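You operate a simulated robot arm through the tools that you are given. There is no shell and no other tool.

Carry out the task below with a simulated robot arm. There is one attempt and no reset: what you move stays moved.

Task
Pour about 150 ml into the green can, then water the orange and blue pots.
Fine: water from the teal jug; about 50 ml a pot from the can; jug and can go back. Set down upright: teal jug, green can.

Only the result counts: the job must be done as asked and must still hold three seconds after the hand-in. Knocking over, shifting, dropping, spilling or breaking anything else fails it.

Robot
A 7-joint arm with a two-finger parallel gripper, fixed in place. Base frame: the origin is at the foot of the arm, x ahead of it, y to its left, z up; the work surface is at about z = 78. Readings come in cm, degrees, newtons and seconds.
Its first joint turns from -132.0 to 132.0 degrees. Payload 3.91 kg.
The tool frame sits at the grasp point between the pads (the TCP): z along the fingers, y along the line on which they close. The tips reach 3 cm beyond it. The gripper opens to 11 cm. The fingers are 2 cm wide and 1 cm thick; the gripper's body (4.8 by 11.2 cm) begins 5.5 cm behind the TCP.
Orientation is told as [roll, pitch, yaw] about the base's x, y, z axes, in that order, counted from this pose: with the fingers straight down and closing along the base's y, the tool's x points along the base's -x, its y along +y and its z along -z.

Tools
- The arm moves only by the tool step_arm. Its argument "steps" is one flat list of numbers, 7 for each row, row after row: the shift along the tool's x, y, z in cm, then the turn, a rotation vector about the tool's x, y, z in rad, then the gripper command, from -1 (shut) to 1 (fully open), values between in proportion. In form: [dx, dy, dz, wx, wy, wz, gripper, dx, dy, dz, wx, wy, wz, gripper, ...]. A call has 1 to 20 rows; each row is the pose to reach, as a shift and turn from the pose commanded when the call began, along the tool's axes at that moment. A row lasts 0.2 s, in which the tool goes at most 5 cm and 8.6 degrees; a call with a longer step from one row to the next is refused whole, and so is a gripper value outside its range. Where a pose cannot be reached the arm comes as near as it can. A force on the tool above 40 N (or 10 N above the force at the start of the call, whichever is more), or a blocked arm, ends the call early, and 0.2 s more pass. Each finger travels about 10.8 cm/s and halts on what it meets, pressing with about 25 N; the grip force reading is that of the motor and also rises with nothing between the fingers. The clock runs only during rows and for 0.2 s after the last one: add rows that repeat a pose to give the fingers time. It gives the time, the measured TCP pose, the force on the tool (base axes), the opening and the grip force at its end, in the units of the frame above (readings bear some noise), with the torque about the TCP (base axes, N m) and any sound that the robot's microphone picked up.
- Cameras (640 x 400 px; columns grow to the right, rows downward): "scene" is fixed at [39.99, 50.09, 154.21]; the picture's right is [0.98, 0.21, 0.00], its down [0.20, -0.94, -0.28] and it looks along [-0.06, 0.27, -0.96] (base axes); focal length 246 px, centre (320, 200). "wrist" rides on the gripper at [7.2, 1.7, -10.3] in the tool frame; the picture's right is [-0.23, 0.97, 0.00], its down [-0.76, -0.18, -0.62] and it looks along [-0.61, -0.14, 0.78] (tool axes); focal length 222 px, centre (320, 200). There is no depth. A picture from a camera that has moved, and an enlarged one, comes with that camera's place and axes in the base frame and with its lens.
- grab_frame(camera): a new picture of that camera. The clock stands still meanwhile.
- inspect(camera, box): a new picture of the part [left, top, right, bottom] of that camera's present view, enlarged. The clock stands still meanwhile.
- finish_job(): hands the job in; it is judged then, once.

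Nothing tells you positions but the pictures and the camera data. Unless the task says otherwise, let go and move clear before handing in.

The tools are called after ">>>" by a JSON object that holds its "op" and its "data". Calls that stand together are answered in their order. step_arm: Moves the arm, as the interface text tells. Its arguments: {"type":"object","properties":{"steps":{"type":"array"}},"required":["steps"]} The other tools are called the same way: grab_frame (camera) takes a picture; inspect (camera, box) takes an enlarged picture of a part of a camera's view; finish_job () hands the job in.

At the start:

```text
t: 0.0
ee_pos: [15.87, 67.8, 122.28]
tool_rot: [0.1, 0.0, 0.0]
ft_force: [0.1, 0.1, -0.9]
torque: [0.02, 0.01, 0.0]
gripper_width: 10.99
grasp_force: 0.0
```

scene: 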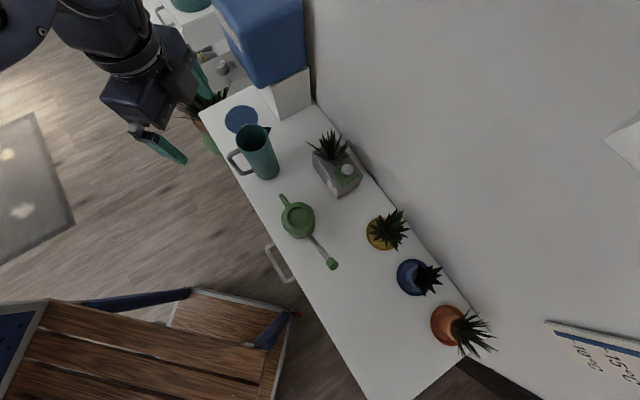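
wrist: 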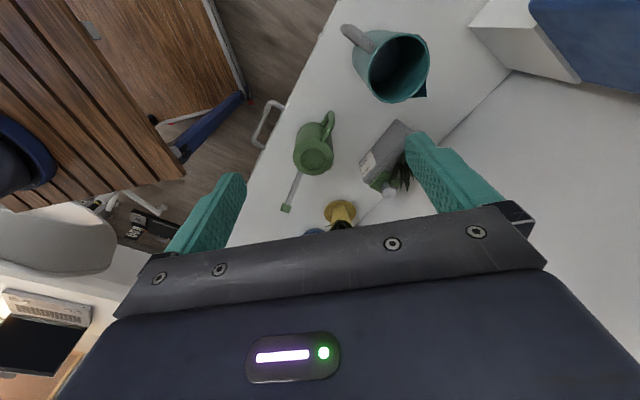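

I see a narrow white table with a teal jug, a green watering can with a long spout, a grey planter, and yellow, blue and orange pots. I'll take enlarged views first to work out where everything is.

>>> {"op": "inspect", "data": {"camera": "scene", "box": [190, 80, 350, 180]}}

>>> {"op": "inspect", "data": {"camera": "scene", "box": [250, 170, 410, 270]}}

>>> {"op": "inspect", "data": {"camera": "scene", "box": [340, 190, 520, 370]}}

>>> {"op": "inspect", "data": {"camera": "wrist", "box": [260, 0, 480, 240]}}

```text
4.00 times, centred on (270, 130) of scene
camera zoom: at [39.99, 50.09, 154.21], right [0.98, 0.21, 0.0], down [0.2, -0.94, -0.28], along [-0.06, 0.27, -0.96], focal length 985 px, centre (520, 480)
```

zoom: 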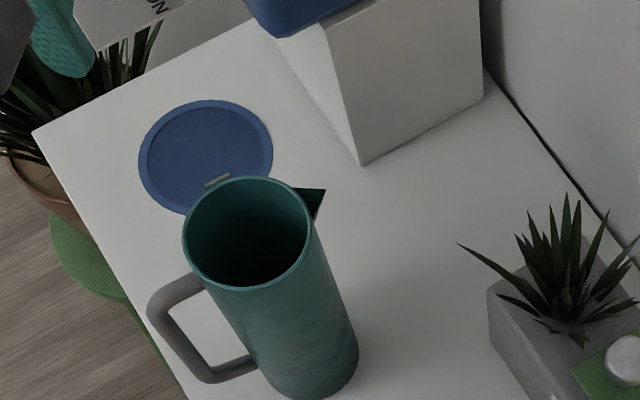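

```text
4.00 times, centred on (330, 220) of scene
camera zoom: at [39.99, 50.09, 154.21], right [0.98, 0.21, 0.0], down [0.2, -0.94, -0.28], along [-0.06, 0.27, -0.96], focal length 985 px, centre (280, 120)
```

zoom: 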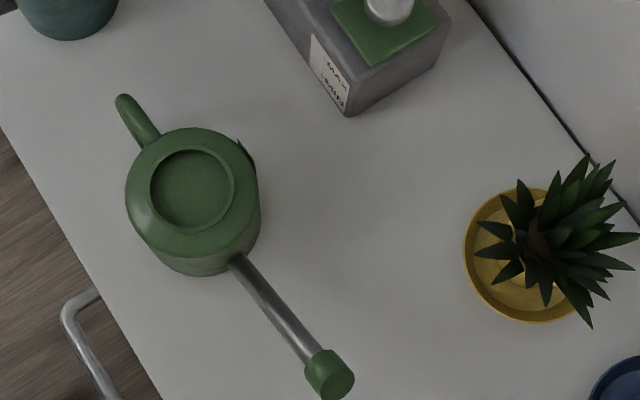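

```text
2.22 times, centred on (430, 280) of scene
camera zoom: at [39.99, 50.09, 154.21], right [0.98, 0.21, 0.0], down [0.2, -0.94, -0.28], along [-0.06, 0.27, -0.96], focal length 547 px, centre (76, 22)
```

zoom: 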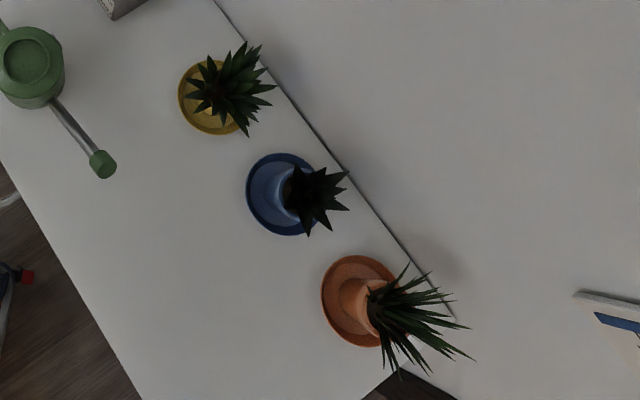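

```text
1.67 times, centred on (370, 120) of wrist
camera zoom: at [8.58, 69.37, 132.62], right [0.23, 0.97, 0.0], down [0.76, -0.18, 0.62], along [0.61, -0.14, -0.78], focal length 370 px, centre (237, 333)
```

zoom: 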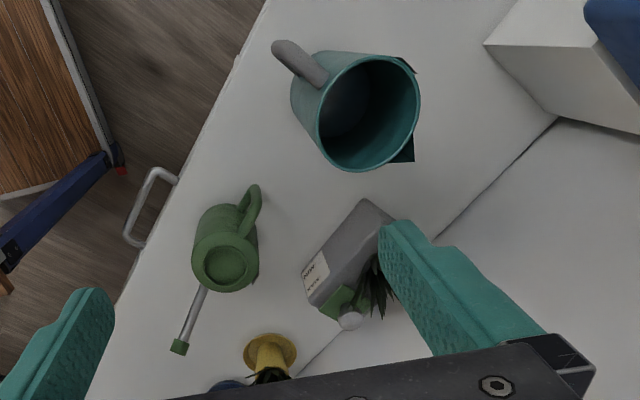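

The jug stands near (15.6, 78.7), about 19 cm tall, with its handle toward the robot. The can is near (30.8, 62.8), about 10 cm tall, and the blue and orange pots are near (67, 54) and (78, 43). Next I'll turn the tool high above the table so the wrist camera can show the handles from the side.

>>> {"op": "step_arm", "data": {"steps": [0, 0, 0, 0, 0, 0.1428, 1, 0, 0, 0, 0, 0, 0.2856, 1, 0, 0, 0, 0, 0, 0.4284, 1, 0, 0, 0, 0, 0, 0.5712, 1, 0, 0, 0, 0, 0, 0.714, 1, 0, 0, 0, 0, 0, 0.8568, 1, 0, 0, 0, 0, 0, 0.9996, 1, 0, 0, 0, 0, 0, 1.1424, 1, 0, 0, 0, 0, 0, 1.2852, 1, 0, 0, 0, 0, 0, 1.428, 1, 0, 0, 0, 0, 0, 1.57, 1]}}

>>> {"op": "grab_frame", "data": {"camera": "wrist"}}

>>> {"op": "grab_frame", "data": {"camera": "scene"}}

```text
t: 2.4
ee_pos: [15.55, 67.67, 122.35]
tool_rot: [0.0, 0.0, -89.9]
ft_force: [-1.3, -1.2, -0.4]
torque: [0.03, -0.11, 0.02]
gripper_width: 11.0
grasp_force: 0.2
```

```text
taken
camera wrist: at [17.19, 74.96, 132.69], right [0.97, -0.23, 0.0], down [-0.18, -0.76, 0.62], along [-0.14, -0.61, -0.78], focal length 222 px, centre (320, 200)
```

wrist: 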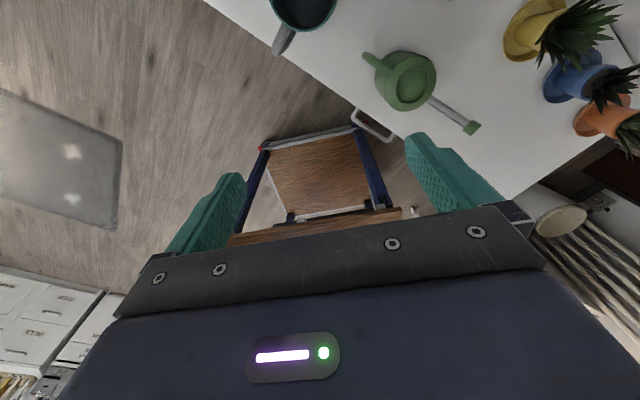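

```text
taken
```

scene: 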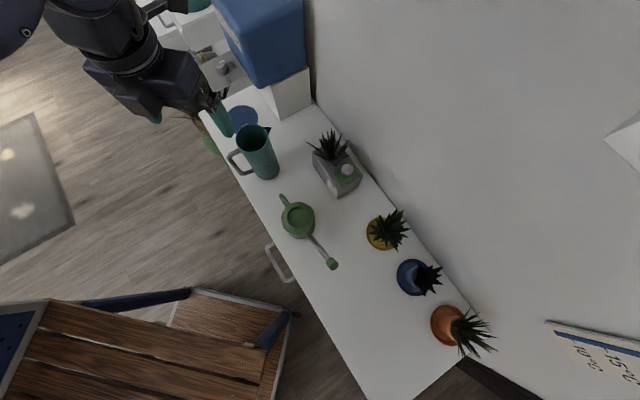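

The yaw turn worked. Now I'll tilt the tool toward horizontal and lower it a little, so the camera looks at the jug and can from the robot side.

>>> {"op": "step_arm", "data": {"steps": [-0.7, 0, 0.9, 0, 0.14, 0, 1, -1.4, 0, 1.8, 0, 0.28, 0, 1, -2.1, 0, 2.7, 0, 0.42, 0, 1, -2.8, 0, 3.6, 0, 0.56, 0, 1, -3.5, 0, 4.5, 0, 0.7, 0, 1, -4.2, 0, 5.4, 0, 0.84, 0, 1, -4.9, 0, 6.3, 0, 0.98, 0, 1, -5.6, 0, 7.2, 0, 1.12, 0, 1, -6.3, 0, 8.1, 0, 1.26, 0, 1, -7, 0, 9, 0, 1.4, 0, 1]}}

>>> {"op": "grab_frame", "data": {"camera": "wrist"}}

>>> {"op": "grab_frame", "data": {"camera": "scene"}}

```text
t: 4.6
ee_pos: [15.95, 60.61, 113.14]
tool_rot: [-0.4, 80.4, -90.5]
ft_force: [4.0, -1.1, -0.3]
torque: [0.03, 0.07, 0.32]
gripper_width: 11.01
grasp_force: 0.1
```

```text
taken
camera wrist: at [17.68, 51.6, 122.15], right [0.97, -0.04, -0.23], down [-0.18, -0.74, -0.65], along [-0.14, 0.67, -0.73], focal length 222 px, centre (320, 200)
```

wrist: 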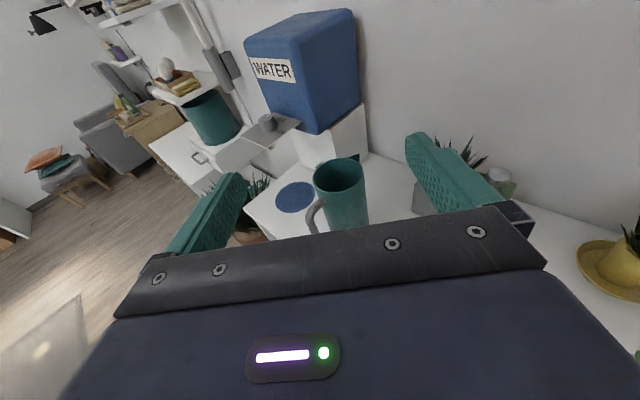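

```text
taken
```

scene: 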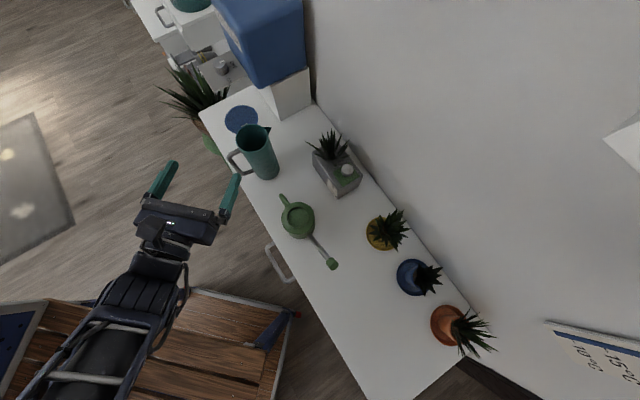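

The tool is almost level and the view is good. I'll zoom in on the jug's handle and the surroundings.

>>> {"op": "inspect", "data": {"camera": "wrist", "box": [240, 130, 400, 230]}}

>>> {"op": "inspect", "data": {"camera": "wrist", "box": [140, 0, 400, 162]}}

>>> {"op": "inspect", "data": {"camera": "scene", "box": [220, 110, 300, 190]}}

```text
4.00 times, centred on (320, 180) of wrist
camera zoom: at [17.68, 51.6, 122.15], right [0.97, -0.04, -0.23], down [-0.18, -0.74, -0.65], along [-0.14, 0.67, -0.73], focal length 888 px, centre (320, 280)
```

zoom: 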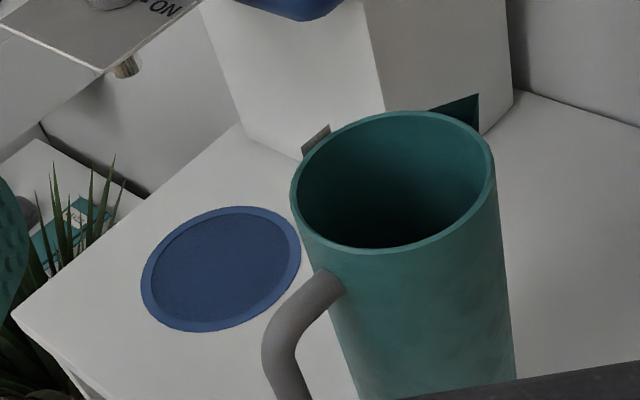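

```text
2.46 times, centred on (270, 81) of wrist
camera zoom: at [17.68, 51.6, 122.15], right [0.97, -0.04, -0.23], down [-0.18, -0.74, -0.65], along [-0.14, 0.67, -0.73], focal length 547 px, centre (443, 493)
```

zoom: 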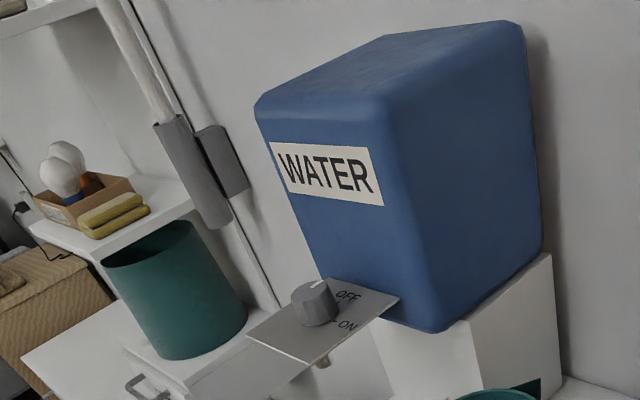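

```text
5.00 times, centred on (260, 150) of scene
camera zoom: at [39.99, 50.09, 154.21], right [0.98, 0.21, 0.0], down [0.2, -0.94, -0.28], along [-0.06, 0.27, -0.96], focal length 1231 px, centre (620, 450)
```

zoom: 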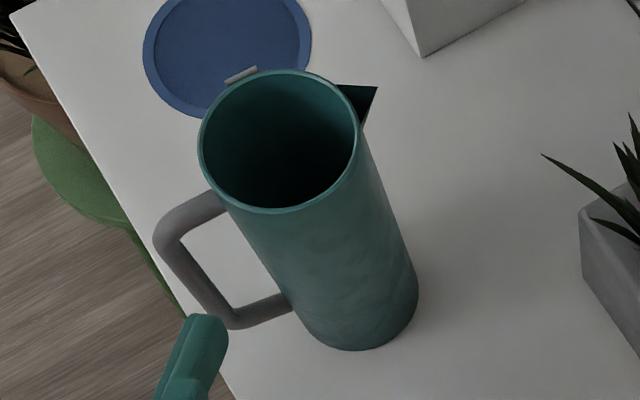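

There is a WATER tank with an ON/OFF tap beside the jug and a blue coaster under its outlet, so I need to know whether the jug holds any water. I'll bring the camera above the jug and look straight down into it.

>>> {"op": "step_arm", "data": {"steps": [0.39, -0.26, 2.28, 0, -0.094, 0, 1, 0.77, -0.51, 4.55, 0, -0.188, 0, 1, 1.16, -0.77, 6.83, 0, -0.281, 0, 1, 1.55, -1.03, 9.1, 0, -0.375, 0, 1, 1.93, -1.28, 11.4, 0, -0.469, 0, 1, 2.32, -1.54, 13.65, 0, -0.563, 0, 1, 2.7, -1.8, 15.9, 0, -0.656, 0, 1, 3.09, -2.05, 18.2, 0, -0.75, 0, 1, 3.09, -2.05, 18.2, 0, -0.75, 0, 1, 3.09, -2.05, 18.2, 0, -0.75, 0, 1]}}

>>> {"op": "grab_frame", "data": {"camera": "wrist"}}

```text
t: 6.8
ee_pos: [13.8, 79.21, 113.21]
tool_rot: [0.0, 37.2, -89.9]
ft_force: [-0.3, -0.5, -0.2]
torque: [0.01, -0.01, -0.03]
gripper_width: 10.99
grasp_force: 0.1
out of reach, approached as far as the arm can: row 6
```

```text
taken
camera wrist: at [15.56, 78.64, 125.89], right [0.97, -0.18, -0.14], down [-0.18, -0.98, 0.04], along [-0.14, -0.01, -0.99], focal length 222 px, centre (320, 200)
```

wrist: 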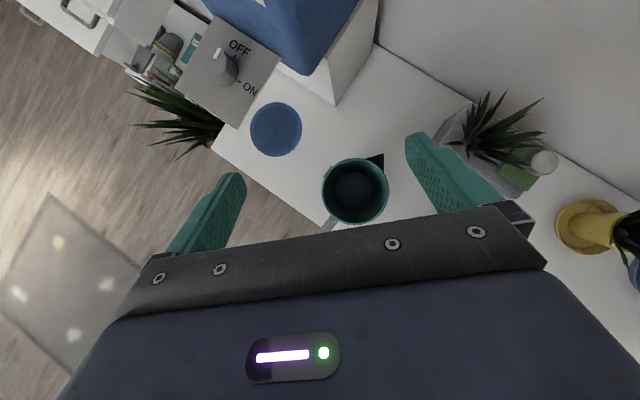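

>>> {"op": "inspect", "data": {"camera": "wrist", "box": [315, 145, 411, 235]}}

>>> {"op": "inspect", "data": {"camera": "wrist", "box": [180, 0, 340, 170]}}

>>> {"op": "inspect", "data": {"camera": "wrist", "box": [440, 80, 640, 280]}}

```text
4.44 times, centred on (363, 190) of wrist
camera zoom: at [15.56, 78.64, 125.89], right [0.97, -0.18, -0.14], down [-0.18, -0.98, 0.04], along [-0.14, -0.01, -0.99], focal length 987 px, centre (129, 244)
```

zoom: 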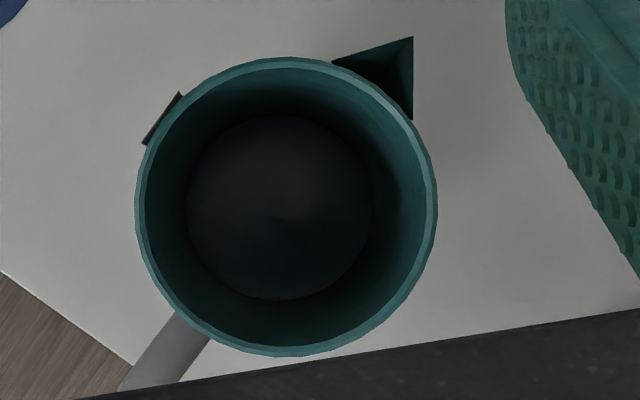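

```text
2.35 times, centred on (260, 85) of wrist
camera zoom: at [15.56, 78.64, 125.89], right [0.97, -0.18, -0.14], down [-0.18, -0.98, 0.04], along [-0.14, -0.01, -0.99], focal length 523 px, centre (461, 471)
```

zoom: 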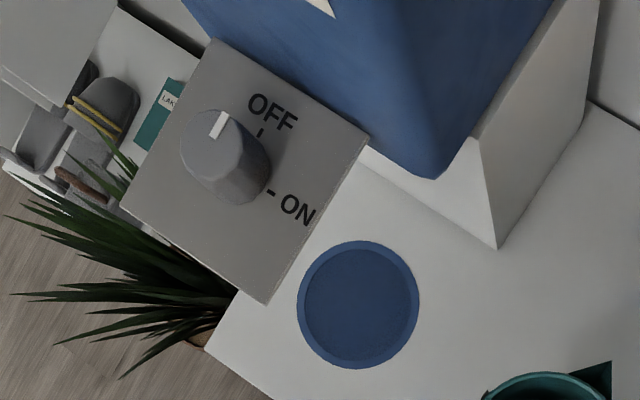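

```text
2.00 times, centred on (540, 180) of wrist
camera zoom: at [15.56, 78.64, 125.89], right [0.97, -0.18, -0.14], down [-0.18, -0.98, 0.04], along [-0.14, -0.01, -0.99], focal length 444 px, centre (-120, 240)
```

zoom: 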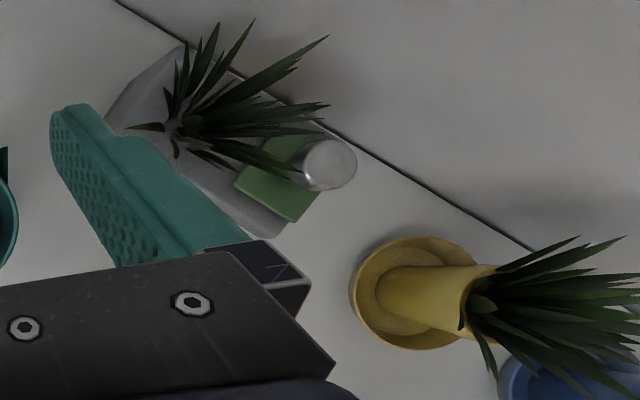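

The jug has a dark surface about 4–5 cm above its base, which is probably water, and a thin strip on its outer side. The tap is OFF. Next I'll back off and look at the green can from the robot side.

>>> {"op": "step_arm", "data": {"steps": [-1.84, 0, -1.4, 0, 0.115, 0, 1, -3.68, 0, -2.8, 0, 0.23, 0, 1, -5.5, 0, -4.2, 0, 0.345, 0, 1, -7.35, 0, -5.6, 0, 0.46, 0, 1, -9.2, 0, -7.0, 0, 0.575, 0, 1, -11.0, 0, -8.4, 0, 0.69, 0, 1, -12.9, 0, -9.8, 0, 0.805, 0, 1, -14.7, 0, -11.2, 0, 0.92, 0, 1, -14.7, 0, -11.2, 0, 0.92, 0, 1]}}

```text
t: 8.8
ee_pos: [13.86, 60.61, 113.18]
tool_rot: [-155.5, 89.9, 114.6]
ft_force: [0.4, 0.0, -0.5]
torque: [0.0, -0.01, 0.03]
gripper_width: 11.0
grasp_force: 0.1
out of reach, approached as far as the arm can: row 3
```

The tool is level and pointing along +y. I'll go down and across to look at the can from the front.

>>> {"op": "step_arm", "data": {"steps": [-2, 1.0, -1.8, -0.061, 0, 0, 1, -4, 2.0, -3.6, -0.122, 0, 0, 1, -6, 3.0, -5.5, -0.183, 0, 0, 1, -8, 4.0, -7.3, -0.244, 0, 0, 1, -10, 5.0, -9.1, -0.305, 0, 0, 1, -12, 6.0, -11, -0.366, 0, 0, 1, -14, 7.0, -12.8, -0.427, 0, 0, 1, -16.2, 8.1, -14.6, -0.489, 0, 0, 1, -16.2, 8.1, -14.6, -0.489, 0, 0, 1]}}

>>> {"op": "grab_frame", "data": {"camera": "wrist"}}

>>> {"op": "grab_frame", "data": {"camera": "scene"}}

```text
t: 10.8
ee_pos: [21.79, 47.66, 96.72]
tool_rot: [63.9, 90.0, -54.2]
ft_force: [-0.3, -0.3, 0.1]
torque: [0.02, 0.01, 0.0]
gripper_width: 10.99
grasp_force: 0.0
out of reach, approached as far as the arm can: row 7, 8, 9
```

```text
taken
camera wrist: at [18.45, 37.78, 103.91], right [0.86, -0.46, -0.23], down [-0.45, -0.47, -0.76], along [0.24, 0.76, -0.61], focal length 222 px, centre (320, 200)
```

wrist: 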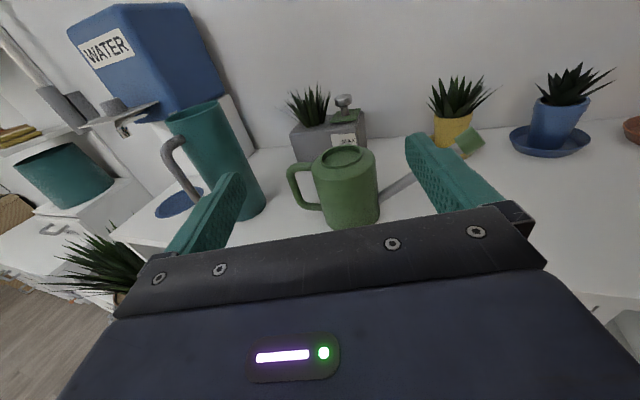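

```text
taken
```

scene: 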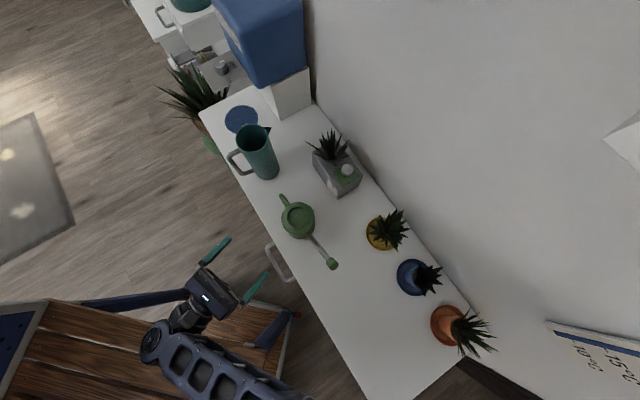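

>>> {"op": "inspect", "data": {"camera": "wrist", "box": [270, 130, 430, 230]}}

>>> {"op": "inspect", "data": {"camera": "wrist", "box": [130, 80, 290, 230]}}

>>> {"op": "inspect", "data": {"camera": "wrist", "box": [400, 50, 640, 200]}}

>>> {"op": "inspect", "data": {"camera": "wrist", "box": [270, 70, 390, 160]}}

```text
4.00 times, centred on (350, 180) of wrist
camera zoom: at [18.45, 37.78, 103.91], right [0.86, -0.46, -0.23], down [-0.45, -0.47, -0.76], along [0.24, 0.76, -0.61], focal length 888 px, centre (200, 280)
```

zoom: 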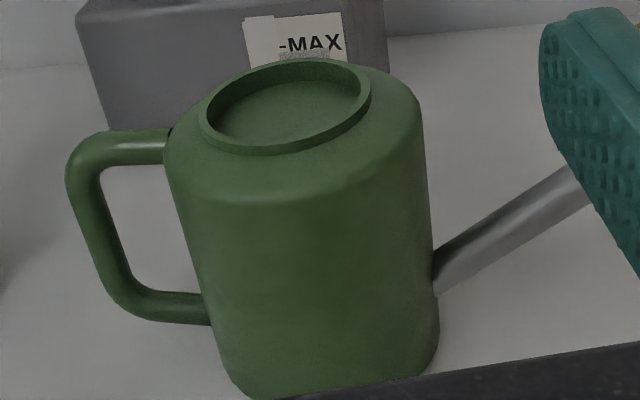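

```text
2.67 times, centred on (210, 155) of wrist
camera zoom: at [18.45, 37.78, 103.91], right [0.86, -0.46, -0.23], down [-0.45, -0.47, -0.76], along [0.24, 0.76, -0.61], focal length 592 px, centre (613, 320)
```

zoom: 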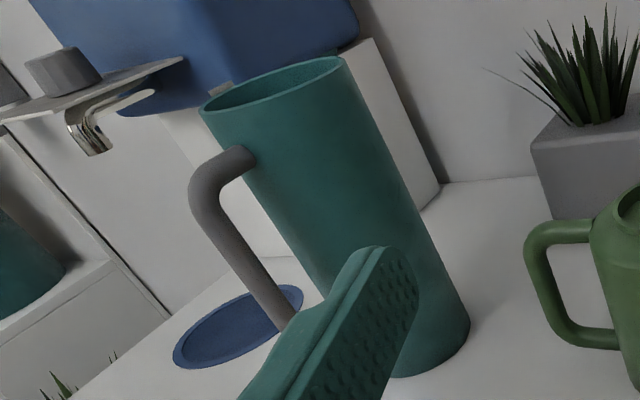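

```text
2.67 times, centred on (520, 125) of wrist
camera zoom: at [18.45, 37.78, 103.91], right [0.86, -0.46, -0.23], down [-0.45, -0.47, -0.76], along [0.24, 0.76, -0.61], focal length 592 px, centre (-213, 400)
```

zoom: 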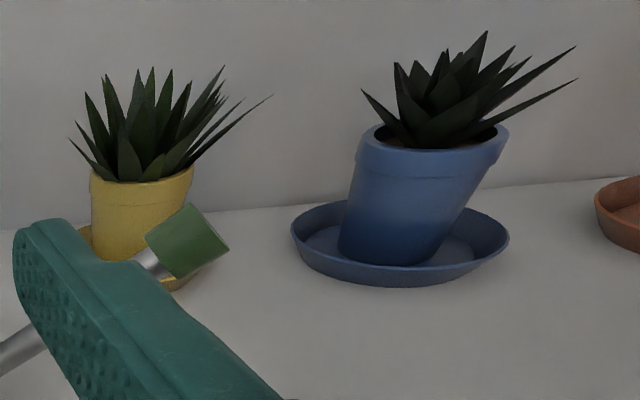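

```text
4.44 times, centred on (330, 115) of wrist
camera zoom: at [18.45, 37.78, 103.91], right [0.86, -0.46, -0.23], down [-0.45, -0.47, -0.76], along [0.24, 0.76, -0.61], focal length 987 px, centre (276, 578)
```

zoom: 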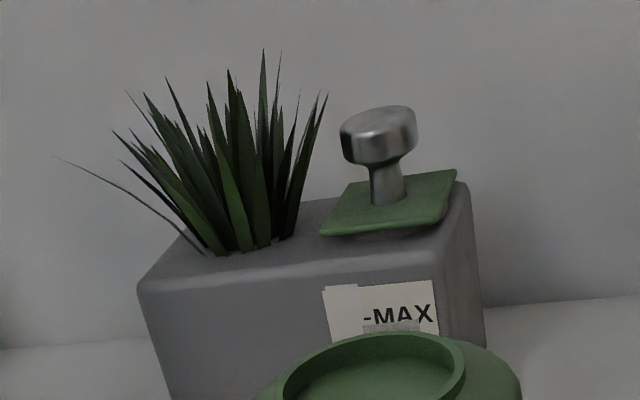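

The can has a D-shaped handle on the left, a collar on top, and a metal spout rising to the right with a green piece on its end. I need to check whether the collar is open or lidded, so I'll look straight down on it.

>>> {"op": "step_arm", "data": {"steps": [1.8, 0.1, 1.5, 0, -0.1, 0, 1, 3.4, 0.2, 3.5, 0, -0.22, 0, 1, 5, 0.3, 6, 0, -0.34, 0, 1, 6.4, 0.4, 8.5, 0, -0.46, 0, 1, 7.6, 0.5, 11, 0, -0.58, 0, 1, 8.4, 0.55, 13.5, 0, -0.7, 0, 1, 8.8, 0.6, 16, 0, -0.82, 0, 1, 8.8, 0.64, 17.8, 0, -0.925, 0, 1, 8.8, 0.64, 17.8, 0, -0.925, 0, 1, 8.8, 0.64, 17.8, 0, -0.925, 0, 1]}}

>>> {"op": "grab_frame", "data": {"camera": "wrist"}}

```text
t: 13.0
ee_pos: [30.68, 63.24, 105.43]
tool_rot: [0.1, 37.0, -118.1]
ft_force: [0.6, -0.4, -0.1]
torque: [0.05, 0.0, -0.03]
gripper_width: 10.99
grasp_force: 0.0
```

```text
taken
camera wrist: at [31.88, 61.97, 118.14], right [0.78, -0.62, -0.14], down [-0.62, -0.79, 0.04], along [-0.13, 0.05, -0.99], focal length 222 px, centre (320, 200)
```

wrist: 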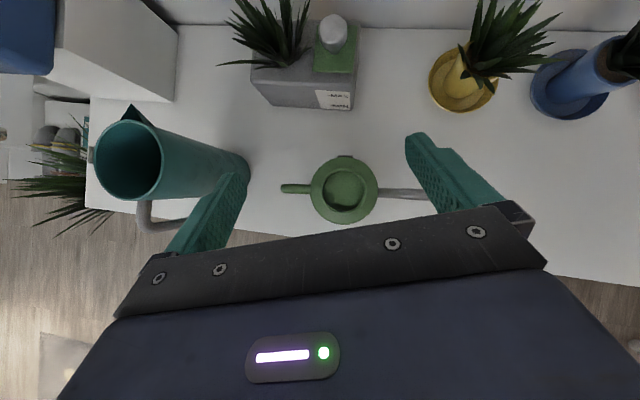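

>>> {"op": "inspect", "data": {"camera": "wrist", "box": [276, 140, 404, 236]}}

>>> {"op": "inspect", "data": {"camera": "wrist", "box": [300, 148, 390, 228]}}

>>> {"op": "inspect", "data": {"camera": "scene", "box": [300, 220, 360, 280]}}

>>> {"op": "inspect", "data": {"camera": "wrist", "box": [80, 90, 260, 230]}}

```text
4.17 times, centred on (340, 188) of wrist
camera zoom: at [31.88, 61.97, 118.14], right [0.78, -0.62, -0.14], down [-0.62, -0.79, 0.04], along [-0.13, 0.05, -0.99], focal length 926 px, centre (237, 250)
```

zoom: 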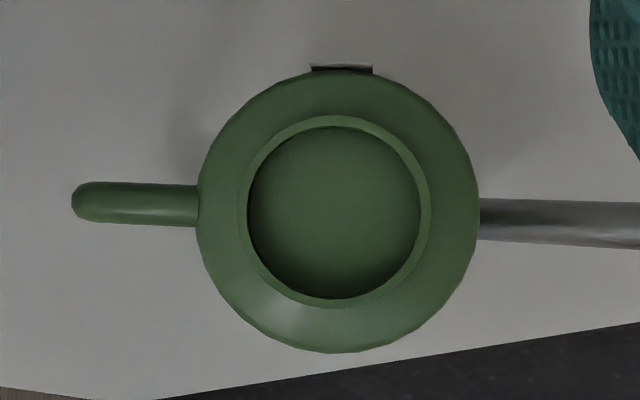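

```text
5.00 times, centred on (345, 188) of wrist
camera zoom: at [31.88, 61.97, 118.14], right [0.78, -0.62, -0.14], down [-0.62, -0.79, 0.04], along [-0.13, 0.05, -0.99], focal length 1111 px, centre (195, 260)
```

zoom: 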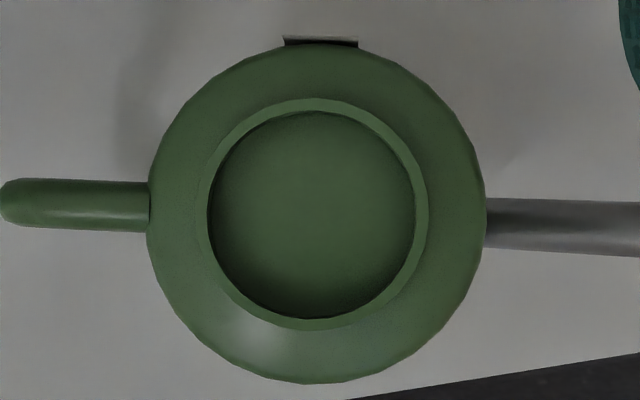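

```text
6.67 times, centred on (330, 250) of scene
camera zoom: at [39.99, 50.09, 154.21], right [0.98, 0.21, 0.0], down [0.2, -0.94, -0.28], along [-0.06, 0.27, -0.96], focal length 1642 px, centre (253, -133)
```

zoom: 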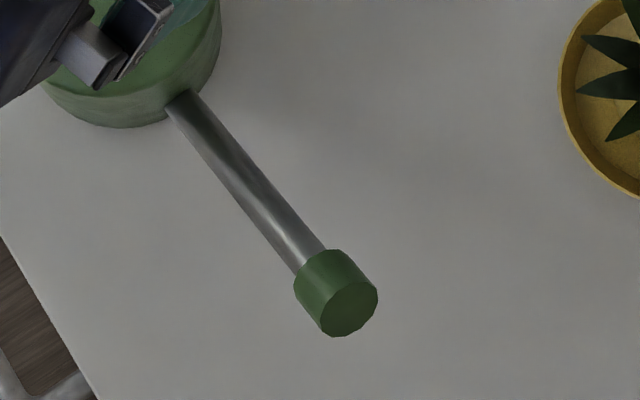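

```text
2.86 times, centred on (170, 160) of wrist
camera zoom: at [31.88, 61.97, 118.14], right [0.78, -0.62, -0.14], down [-0.62, -0.79, 0.04], along [-0.13, 0.05, -0.99], focal length 635 px, centre (749, 314)
```

zoom: 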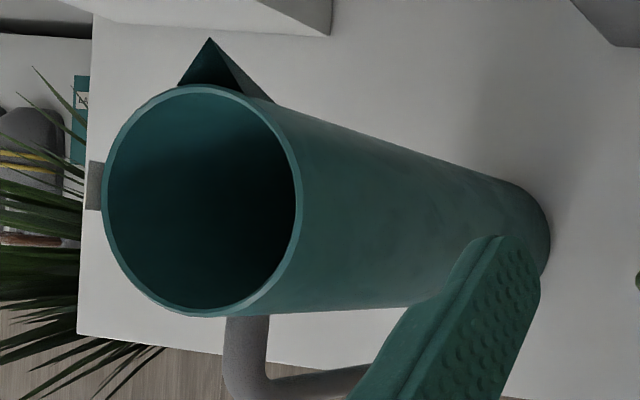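

From above, the can's collar frames a green disc that might be the inside floor or a recessed lid. I'll zoom in closer to tell which.

>>> {"op": "inspect", "data": {"camera": "wrist", "box": [320, 165, 368, 213]}}

>>> {"op": "inspect", "data": {"camera": "wrist", "box": [320, 150, 380, 180]}}

```text
8.33 times, centred on (344, 189) of wrist
camera zoom: at [31.88, 61.97, 118.14], right [0.78, -0.62, -0.14], down [-0.62, -0.79, 0.04], along [-0.13, 0.05, -0.99], focal length 1851 px, centre (120, 292)
```

zoom: 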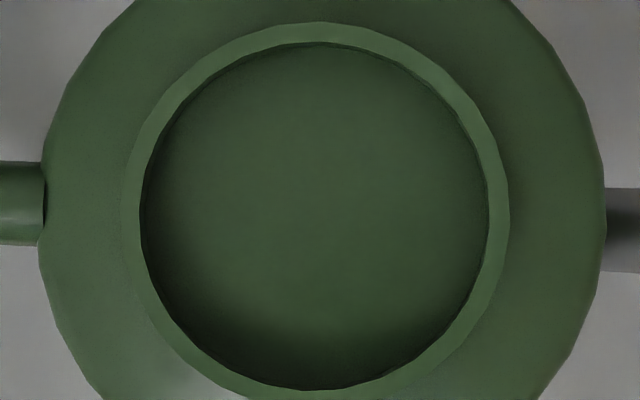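

```text
10.67 times, centred on (350, 165) of wrist
camera zoom: at [31.88, 61.97, 118.14], right [0.78, -0.62, -0.14], down [-0.62, -0.79, 0.04], along [-0.13, 0.05, -0.99], focal length 2369 px, centre (0, 573)
```

zoom: 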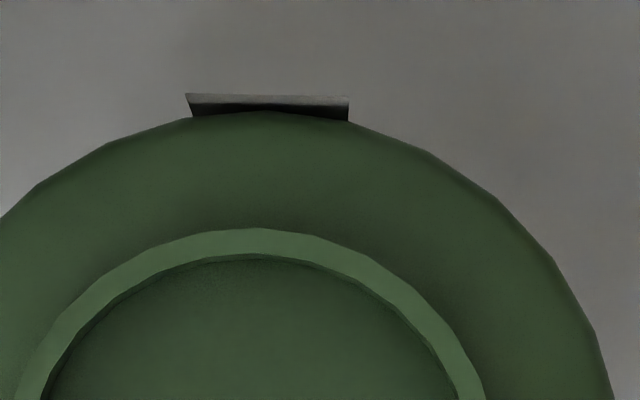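

The soft shadow inside looks like light falling through an open top onto the can's floor, so I take the can as open. I'll move to the far side, high up, to see whether the strip on the can is a level scale.

>>> {"op": "step_arm", "data": {"steps": [0.6, 0.25, 0.45, 0, -0.142, 0, 1, 1.25, 0.5, 0.95, 0, -0.284, 0, 1, 1.9, 0.75, 1.4, 0, -0.426, 0, 1, 2.5, 1.0, 1.9, 0, -0.568, 0, 1, 3.1, 1.25, 2.35, 0, -0.71, 0, 1, 3.75, 1.5, 2.8, 0, -0.852, 0, 1, 4.4, 1.72, 3.3, 0, -0.995, 0, 1, 4.4, 1.72, 3.3, 0, -0.995, 0, 1]}}

>>> {"op": "step_arm", "data": {"steps": [0, 0, 0, 0.042, 0, 0.115, 1, 0, 0, 0, 0.0835, 0, 0.229, 1, 0, 0, 0, 0.0835, 0, 0.229, 1]}}

>>> {"op": "grab_frame", "data": {"camera": "wrist"}}

```text
t: 14.8
ee_pos: [34.81, 67.28, 105.42]
tool_rot: [0.0, -20.1, -117.8]
ft_force: [0.0, -0.6, -0.5]
torque: [0.01, 0.02, 0.0]
gripper_width: 11.01
grasp_force: 0.1
```

```text
t: 15.6
ee_pos: [34.87, 67.09, 105.38]
tool_rot: [0.1, -20.0, -131.9]
ft_force: [0.3, 0.3, -1.1]
torque: [0.04, -0.01, -0.03]
gripper_width: 10.99
grasp_force: 0.1
```

```text
taken
camera wrist: at [42.93, 73.71, 112.73], right [0.58, -0.81, 0.08], down [-0.47, -0.25, 0.85], along [-0.67, -0.53, -0.53], focal length 222 px, centre (320, 200)
```

wrist: 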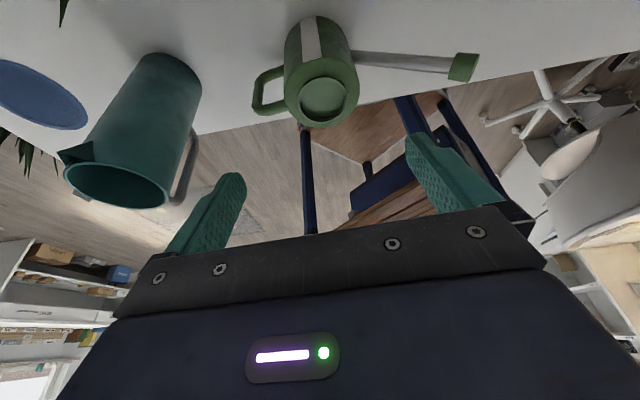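

>>> {"op": "inspect", "data": {"camera": "wrist", "box": [250, 5, 390, 135]}}

>>> {"op": "inspect", "data": {"camera": "wrist", "box": [280, 10, 350, 70]}}

>>> {"op": "inspect", "data": {"camera": "wrist", "box": [40, 40, 220, 220]}}

>>> {"op": "inspect", "data": {"camera": "wrist", "box": [420, 30, 500, 100]}}

```text
3.08 times, centred on (320, 70) of wrist
camera zoom: at [42.93, 73.71, 112.73], right [0.58, -0.81, 0.08], down [-0.47, -0.25, 0.85], along [-0.67, -0.53, -0.53], focal length 684 px, centre (320, 600)
```

zoom: 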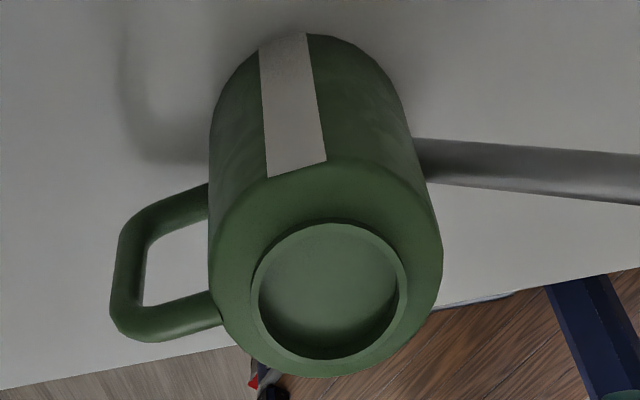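

```text
6.67 times, centred on (315, 40) of wrist
camera zoom: at [42.93, 73.71, 112.73], right [0.58, -0.81, 0.08], down [-0.47, -0.25, 0.85], along [-0.67, -0.53, -0.53], focal length 1481 px, centre (353, 1267)
```

zoom: 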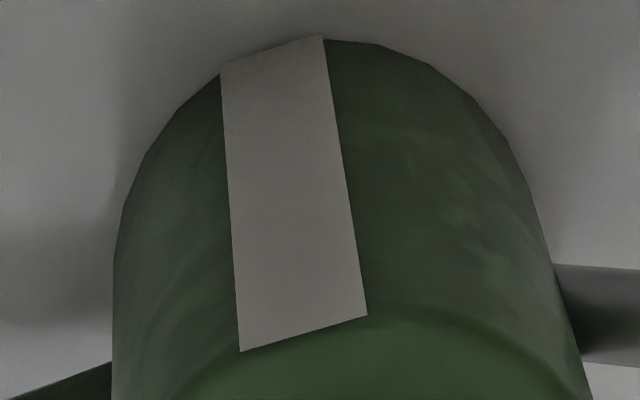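

```text
2.22 times, centred on (130, 130) of wrist
camera zoom: at [42.93, 73.71, 112.73], right [0.58, -0.81, 0.08], down [-0.47, -0.25, 0.85], along [-0.67, -0.53, -0.53], focal length 494 px, centre (742, 356)
```

zoom: 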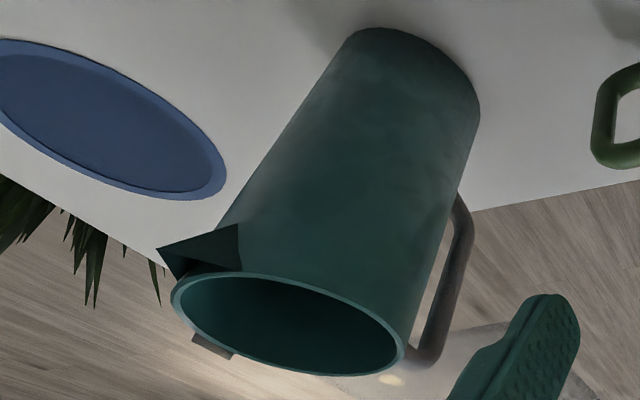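

```text
5.71 times, centred on (460, 65) of wrist
camera zoom: at [42.93, 73.71, 112.73], right [0.58, -0.81, 0.08], down [-0.47, -0.25, 0.85], along [-0.67, -0.53, -0.53], focal length 1269 px, centre (-480, 971)
```

zoom: 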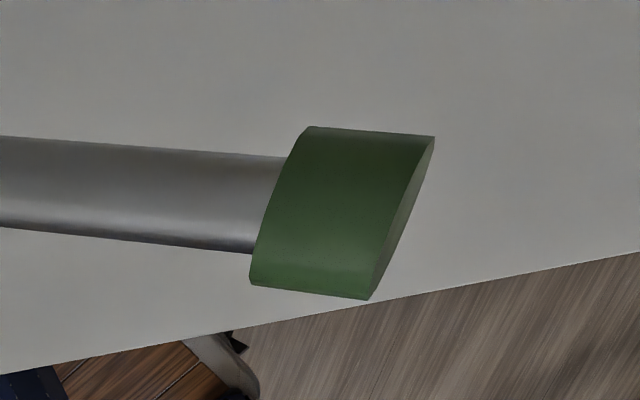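

The strip on the can is a level scale and shows nothing, so the can is empty; the jug has a similar strip. Before I touch anything I'll rehearse in free air whether the arm can hold the tool level and roll it 90° for the pour.

>>> {"op": "step_arm", "data": {"steps": [-1.2, -0.05, -0.07, 0, 0.137, 0, 1, -2.4, -0.1, -0.13, 0, 0.274, 0, 1, -3.6, -0.15, -0.2, 0, 0.411, 0, 1, -4.8, -0.2, -0.26, 0, 0.548, 0, 1, -6, -0.25, -0.33, 0, 0.685, 0, 1, -7.2, -0.3, -0.39, 0, 0.822, 0, 1, -8.4, -0.35, -0.45, 0, 0.959, 0, 1, -9.6, -0.4, -0.52, 0, 1.096, 0, 1, -10.8, -0.45, -0.58, 0, 1.233, 0, 1, -12, -0.5, -0.64, 0, 1.37, 0, 1, -13.2, -0.55, -0.7, 0, 1.507, 0, 1, -14.4, -0.6, -0.77, 0, 1.644, 0, 1, -15.6, -0.65, -0.84, 0, 1.781, 0, 1, -16.8, -0.7, -0.9, 0, 1.92, 0, 1, -16.8, -0.7, -0.9, 0, 1.92, 0, 1]}}

>>> {"op": "step_arm", "data": {"steps": [0, 0, 0, 0, 0, 0.14, 1, 0, 0, 0, 0, 0, 0.28, 1, 0, 0, 0, 0, 0, 0.42, 1, 0, 0, 0, 0, 0, 0.56, 1, 0, 0, 0, 0, 0, 0.7, 1, 0, 0, 0, 0, 0, 0.84, 1, 0, 0, 0, 0, 0, 0.98, 1, 0, 0, 0, 0, 0, 1.12, 1, 0, 0, 0, 0, 0, 1.26, 1, 0, 0, 0, 0, 0, 1.4, 1, 0, 0, 0, 0, 0, 1.54, 1, 0, 0, 0, 0, 0, 1.68, 1, 0, 0, 0, 0, 0, 1.68, 1]}}

```text
t: 18.8
ee_pos: [24.02, 56.06, 112.03]
tool_rot: [-169.9, 90.0, 58.1]
ft_force: [-0.7, 0.0, 0.7]
torque: [-0.01, 0.0, -0.02]
gripper_width: 11.01
grasp_force: 0.1
```

```text
t: 21.6
ee_pos: [23.96, 56.11, 112.05]
tool_rot: [-90.0, -6.3, 138.0]
ft_force: [0.5, 0.3, -0.3]
torque: [-0.03, 0.06, -0.02]
gripper_width: 10.99
grasp_force: 0.0
out of reach, approached as far as the arm can: row 10, 11, 12
```

The arm can do the full pouring roll. I plan to grip the jug around its body with one finger through the handle loop, approaching along azimuth 130° tilted 30° down, and pour by rolling. I'll undo the roll and go to the pre-approach pose.

>>> {"op": "step_arm", "data": {"steps": [0, 0, 0, 0, 0, -0.14, 1, 0, 0, 0, 0, 0, -0.28, 1, 0, 0, 0, 0, 0, -0.42, 1, 0, 0, 0, 0, 0, -0.56, 1, 0, 0, 0, 0, 0, -0.7, 1, 0, 0, 0, 0, 0, -0.84, 1, 0, 0, 0, 0, 0, -0.98, 1, 0, 0, 0, 0, 0, -1.12, 1, 0, 0, 0, 0, 0, -1.26, 1, 0, 0, 0, 0, 0, -1.4, 1, 0, 0, 0, 0, 0, -1.54, 1, 0, 0, 0, 0, 0, -1.68, 1, 0, 0, 0, 0, 0, -1.68, 1]}}

>>> {"op": "step_arm", "data": {"steps": [-0.36, -0.65, 0.84, 0.13, 0, 0, 1, -0.73, -1.29, 1.67, 0.26, 0, 0, 1, -1.09, -1.94, 2.5, 0.39, 0, 0, 1, -1.45, -2.58, 3.35, 0.52, 0, 0, 1, -1.82, -3.23, 4.2, 0.65, 0, 0, 1, -2.18, -3.87, 5.0, 0.78, 0, 0, 1, -2.55, -4.52, 5.85, 0.91, 0, 0, 1, -2.9, -5.16, 6.7, 1.04, 0, 0, 1, -3.27, -5.8, 7.5, 1.17, 0, 0, 1, -3.64, -6.45, 8.4, 1.3, 0, 0, 1, -4, -7.1, 9.2, 1.431, 0, 0, 1, -4, -7.1, 9.2, 1.431, 0, 0, 1]}}

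>>> {"op": "step_arm", "data": {"steps": [-3, 0, 0, 0, -0.131, 0, 1, -6, 0, 0, 0, -0.262, 0, 1, -8, 0, 0, 0, -0.393, 0, 1, -10, 0, 0, 0, -0.524, 0, 1, -11.5, 0, 0, 0, -0.524, 0, 1, -11.5, 0, 0, 0, -0.524, 0, 1]}}

>>> {"op": "grab_frame", "data": {"camera": "wrist"}}

>>> {"op": "grab_frame", "data": {"camera": "scene"}}

```text
t: 24.4
ee_pos: [24.0, 56.15, 112.09]
tool_rot: [78.5, 89.8, -53.4]
ft_force: [-0.5, 0.0, -0.2]
torque: [-0.02, -0.02, 0.01]
gripper_width: 11.01
grasp_force: 0.0
```

```text
t: 27.0
ee_pos: [24.69, 67.69, 107.95]
tool_rot: [-73.5, 89.9, -123.3]
ft_force: [-0.4, -0.8, -0.9]
torque: [0.0, 0.03, -0.01]
gripper_width: 11.02
grasp_force: 0.1
```

```text
t: 28.4
ee_pos: [24.72, 67.51, 96.48]
tool_rot: [-0.1, 60.0, -50.0]
ft_force: [-0.8, -1.0, 0.1]
torque: [-0.01, 0.01, 0.0]
gripper_width: 11.01
grasp_force: 0.1
```

```text
taken
camera wrist: at [29.51, 64.58, 108.01], right [0.82, 0.54, -0.2], down [0.46, -0.82, -0.35], along [-0.35, 0.19, -0.92], focal length 222 px, centre (320, 200)
```

wrist: 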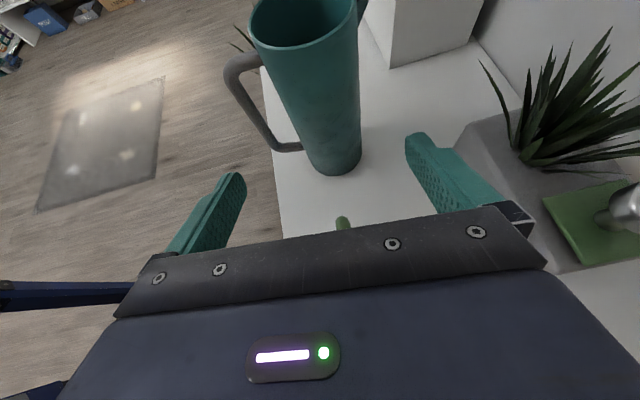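

```text
taken
```

scene: 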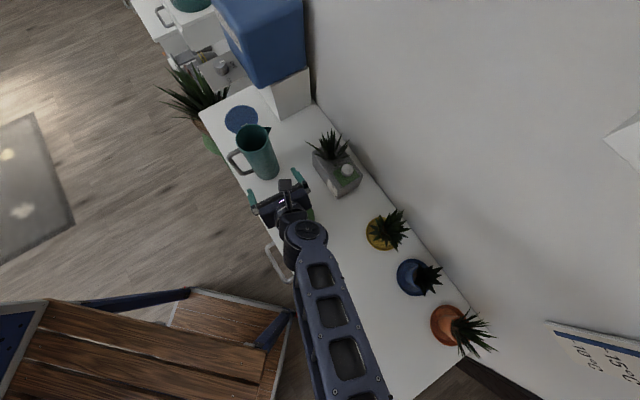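

The pre-approach pose is right: azimuth 130°, tilted 30° down. I'll zoom in to line the fingers up with the jug body and the handle loop.

>>> {"op": "inspect", "data": {"camera": "wrist", "box": [200, 0, 440, 190]}}

>>> {"op": "inspect", "data": {"camera": "scene", "box": [220, 110, 340, 230]}}

```text
2.11 times, centred on (320, 95) of wrist
camera zoom: at [29.51, 64.58, 108.01], right [0.82, 0.54, -0.2], down [0.46, -0.82, -0.35], along [-0.35, 0.19, -0.92], focal length 468 px, centre (320, 421)
```

zoom: 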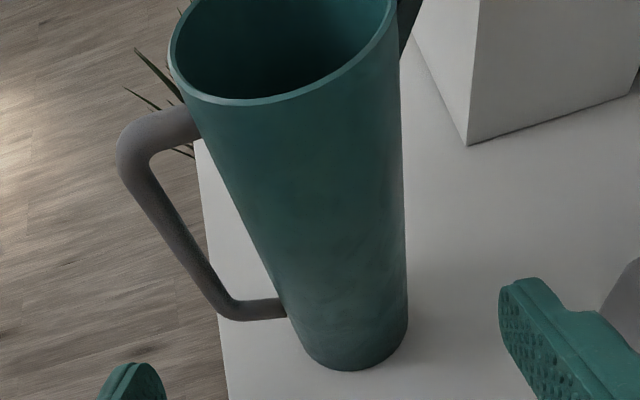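

```text
3.33 times, centred on (280, 170) of scene
camera zoom: at [39.99, 50.09, 154.21], right [0.98, 0.21, 0.0], down [0.2, -0.94, -0.28], along [-0.06, 0.27, -0.96], focal length 821 px, centre (453, 300)
```

zoom: 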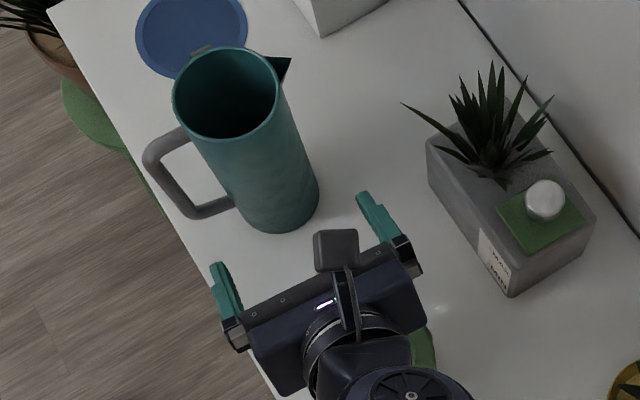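

The jug axis comes out near (16.0, 78.5), and the handle gap is about 2.6 cm, from z 83 to z 94.7. I'll close the fingers to about 10 cm, move partway along the tool axis and check the alignment.

>>> {"op": "step_arm", "data": {"steps": [-0.1, 0.15, 2.0, 0, 0, 0, 0.8545, -0.2, 0.3, 4.0, 0, 0, 0, 0.8545, -0.25, 0.39, 5.5, 0, 0, 0, 0.8545, -0.3, 0.39, 7.0, 0, 0, 0, 0.8545, -0.3, 0.39, 7.0, 0, 0, 0, 0.8545]}}

>>> {"op": "grab_frame", "data": {"camera": "wrist"}}

>>> {"op": "inspect", "data": {"camera": "scene", "box": [220, 120, 320, 210]}}

>>> {"op": "inspect", "data": {"camera": "wrist", "box": [160, 0, 480, 220]}}

```text
t: 29.6
ee_pos: [21.3, 72.53, 92.65]
tool_rot: [0.0, 60.0, -50.1]
ft_force: [-1.0, 0.1, 0.4]
torque: [-0.01, 0.04, -0.01]
gripper_width: 10.18
grasp_force: 0.1
```

```text
taken
camera wrist: at [25.94, 69.54, 104.17], right [0.82, 0.54, -0.2], down [0.46, -0.82, -0.35], along [-0.35, 0.19, -0.92], focal length 222 px, centre (320, 200)
```

wrist: 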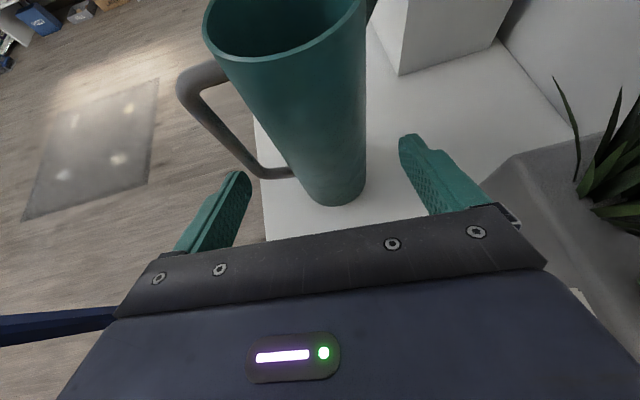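

```text
4.44 times, centred on (270, 165) of scene
camera zoom: at [39.99, 50.09, 154.21], right [0.98, 0.21, 0.0], down [0.2, -0.94, -0.28], along [-0.06, 0.27, -0.96], focal length 1095 px, centre (542, 356)
```

zoom: 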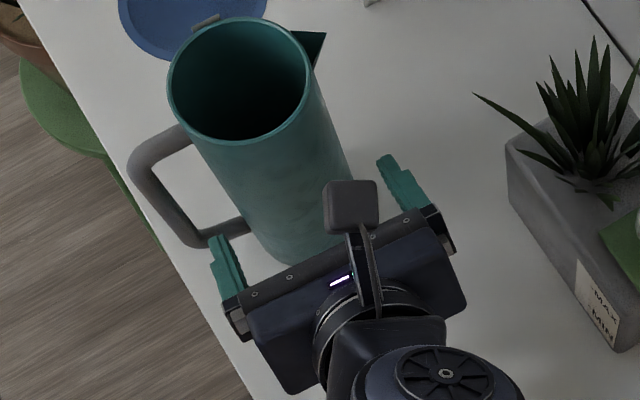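

```text
1.82 times, centred on (320, 110) of wrist
camera zoom: at [25.94, 69.54, 104.17], right [0.82, 0.54, -0.2], down [0.46, -0.82, -0.35], along [-0.35, 0.19, -0.92], focal length 404 px, centre (320, 364)
```

zoom: 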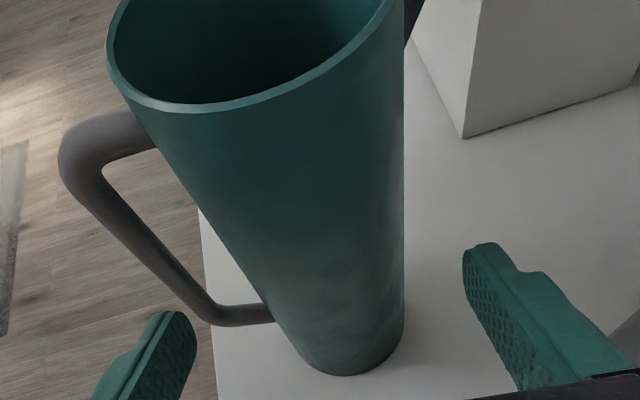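

The alignment agrees with my estimate, with the jug axis within about 1 mm of the tool's centre line. I'll now advance slowly so the left finger passes through the handle loop.

>>> {"op": "step_arm", "data": {"steps": [-0.04, -0.1, 1.0, 0, 0, 0, 0.8545, -0.08, -0.1, 2.0, 0, 0, 0, 0.8545, -0.12, -0.1, 3.0, 0, 0, 0, 0.8545, -0.16, -0.1, 4.0, 0, 0, 0, 0.8545, -0.16, -0.1, 4.0, 0, 0, 0, 0.8545]}}

>>> {"op": "inspect", "data": {"camera": "wrist", "box": [160, 0, 480, 220]}}

>>> {"op": "inspect", "data": {"camera": "scene", "box": [220, 120, 300, 200]}}

```text
t: 30.8
ee_pos: [19.03, 74.86, 90.57]
tool_rot: [-0.1, 59.9, -50.1]
ft_force: [0.2, -0.5, -0.7]
torque: [0.0, 0.0, 0.03]
gripper_width: 10.19
grasp_force: 0.0
```

```text
1.82 times, centred on (320, 110) of wrist
camera zoom: at [23.72, 71.99, 102.18], right [0.82, 0.54, -0.2], down [0.46, -0.82, -0.35], along [-0.35, 0.19, -0.92], focal length 404 px, centre (320, 364)
```

zoom: 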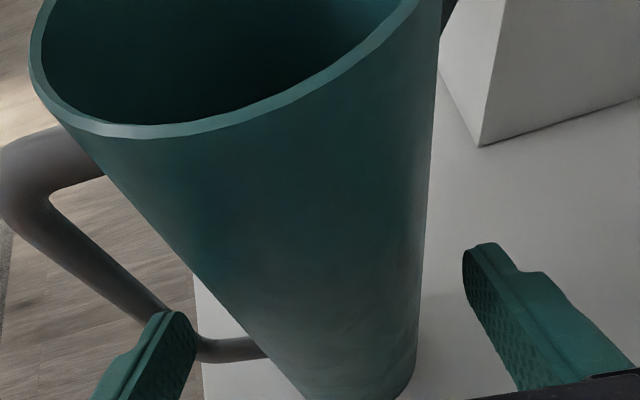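

```text
5.00 times, centred on (260, 160) of scene
camera zoom: at [39.99, 50.09, 154.21], right [0.98, 0.21, 0.0], down [0.2, -0.94, -0.28], along [-0.06, 0.27, -0.96], focal length 1231 px, centre (620, 400)
```

zoom: 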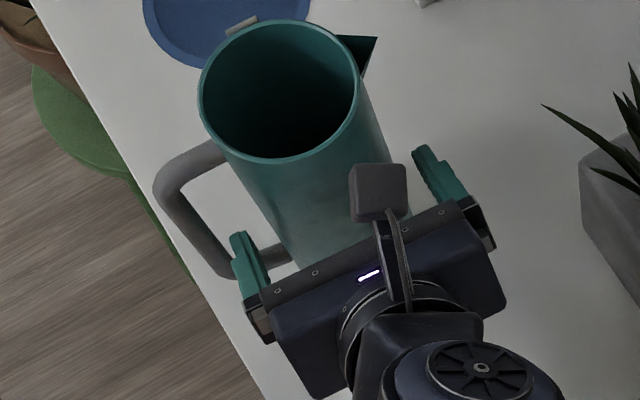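

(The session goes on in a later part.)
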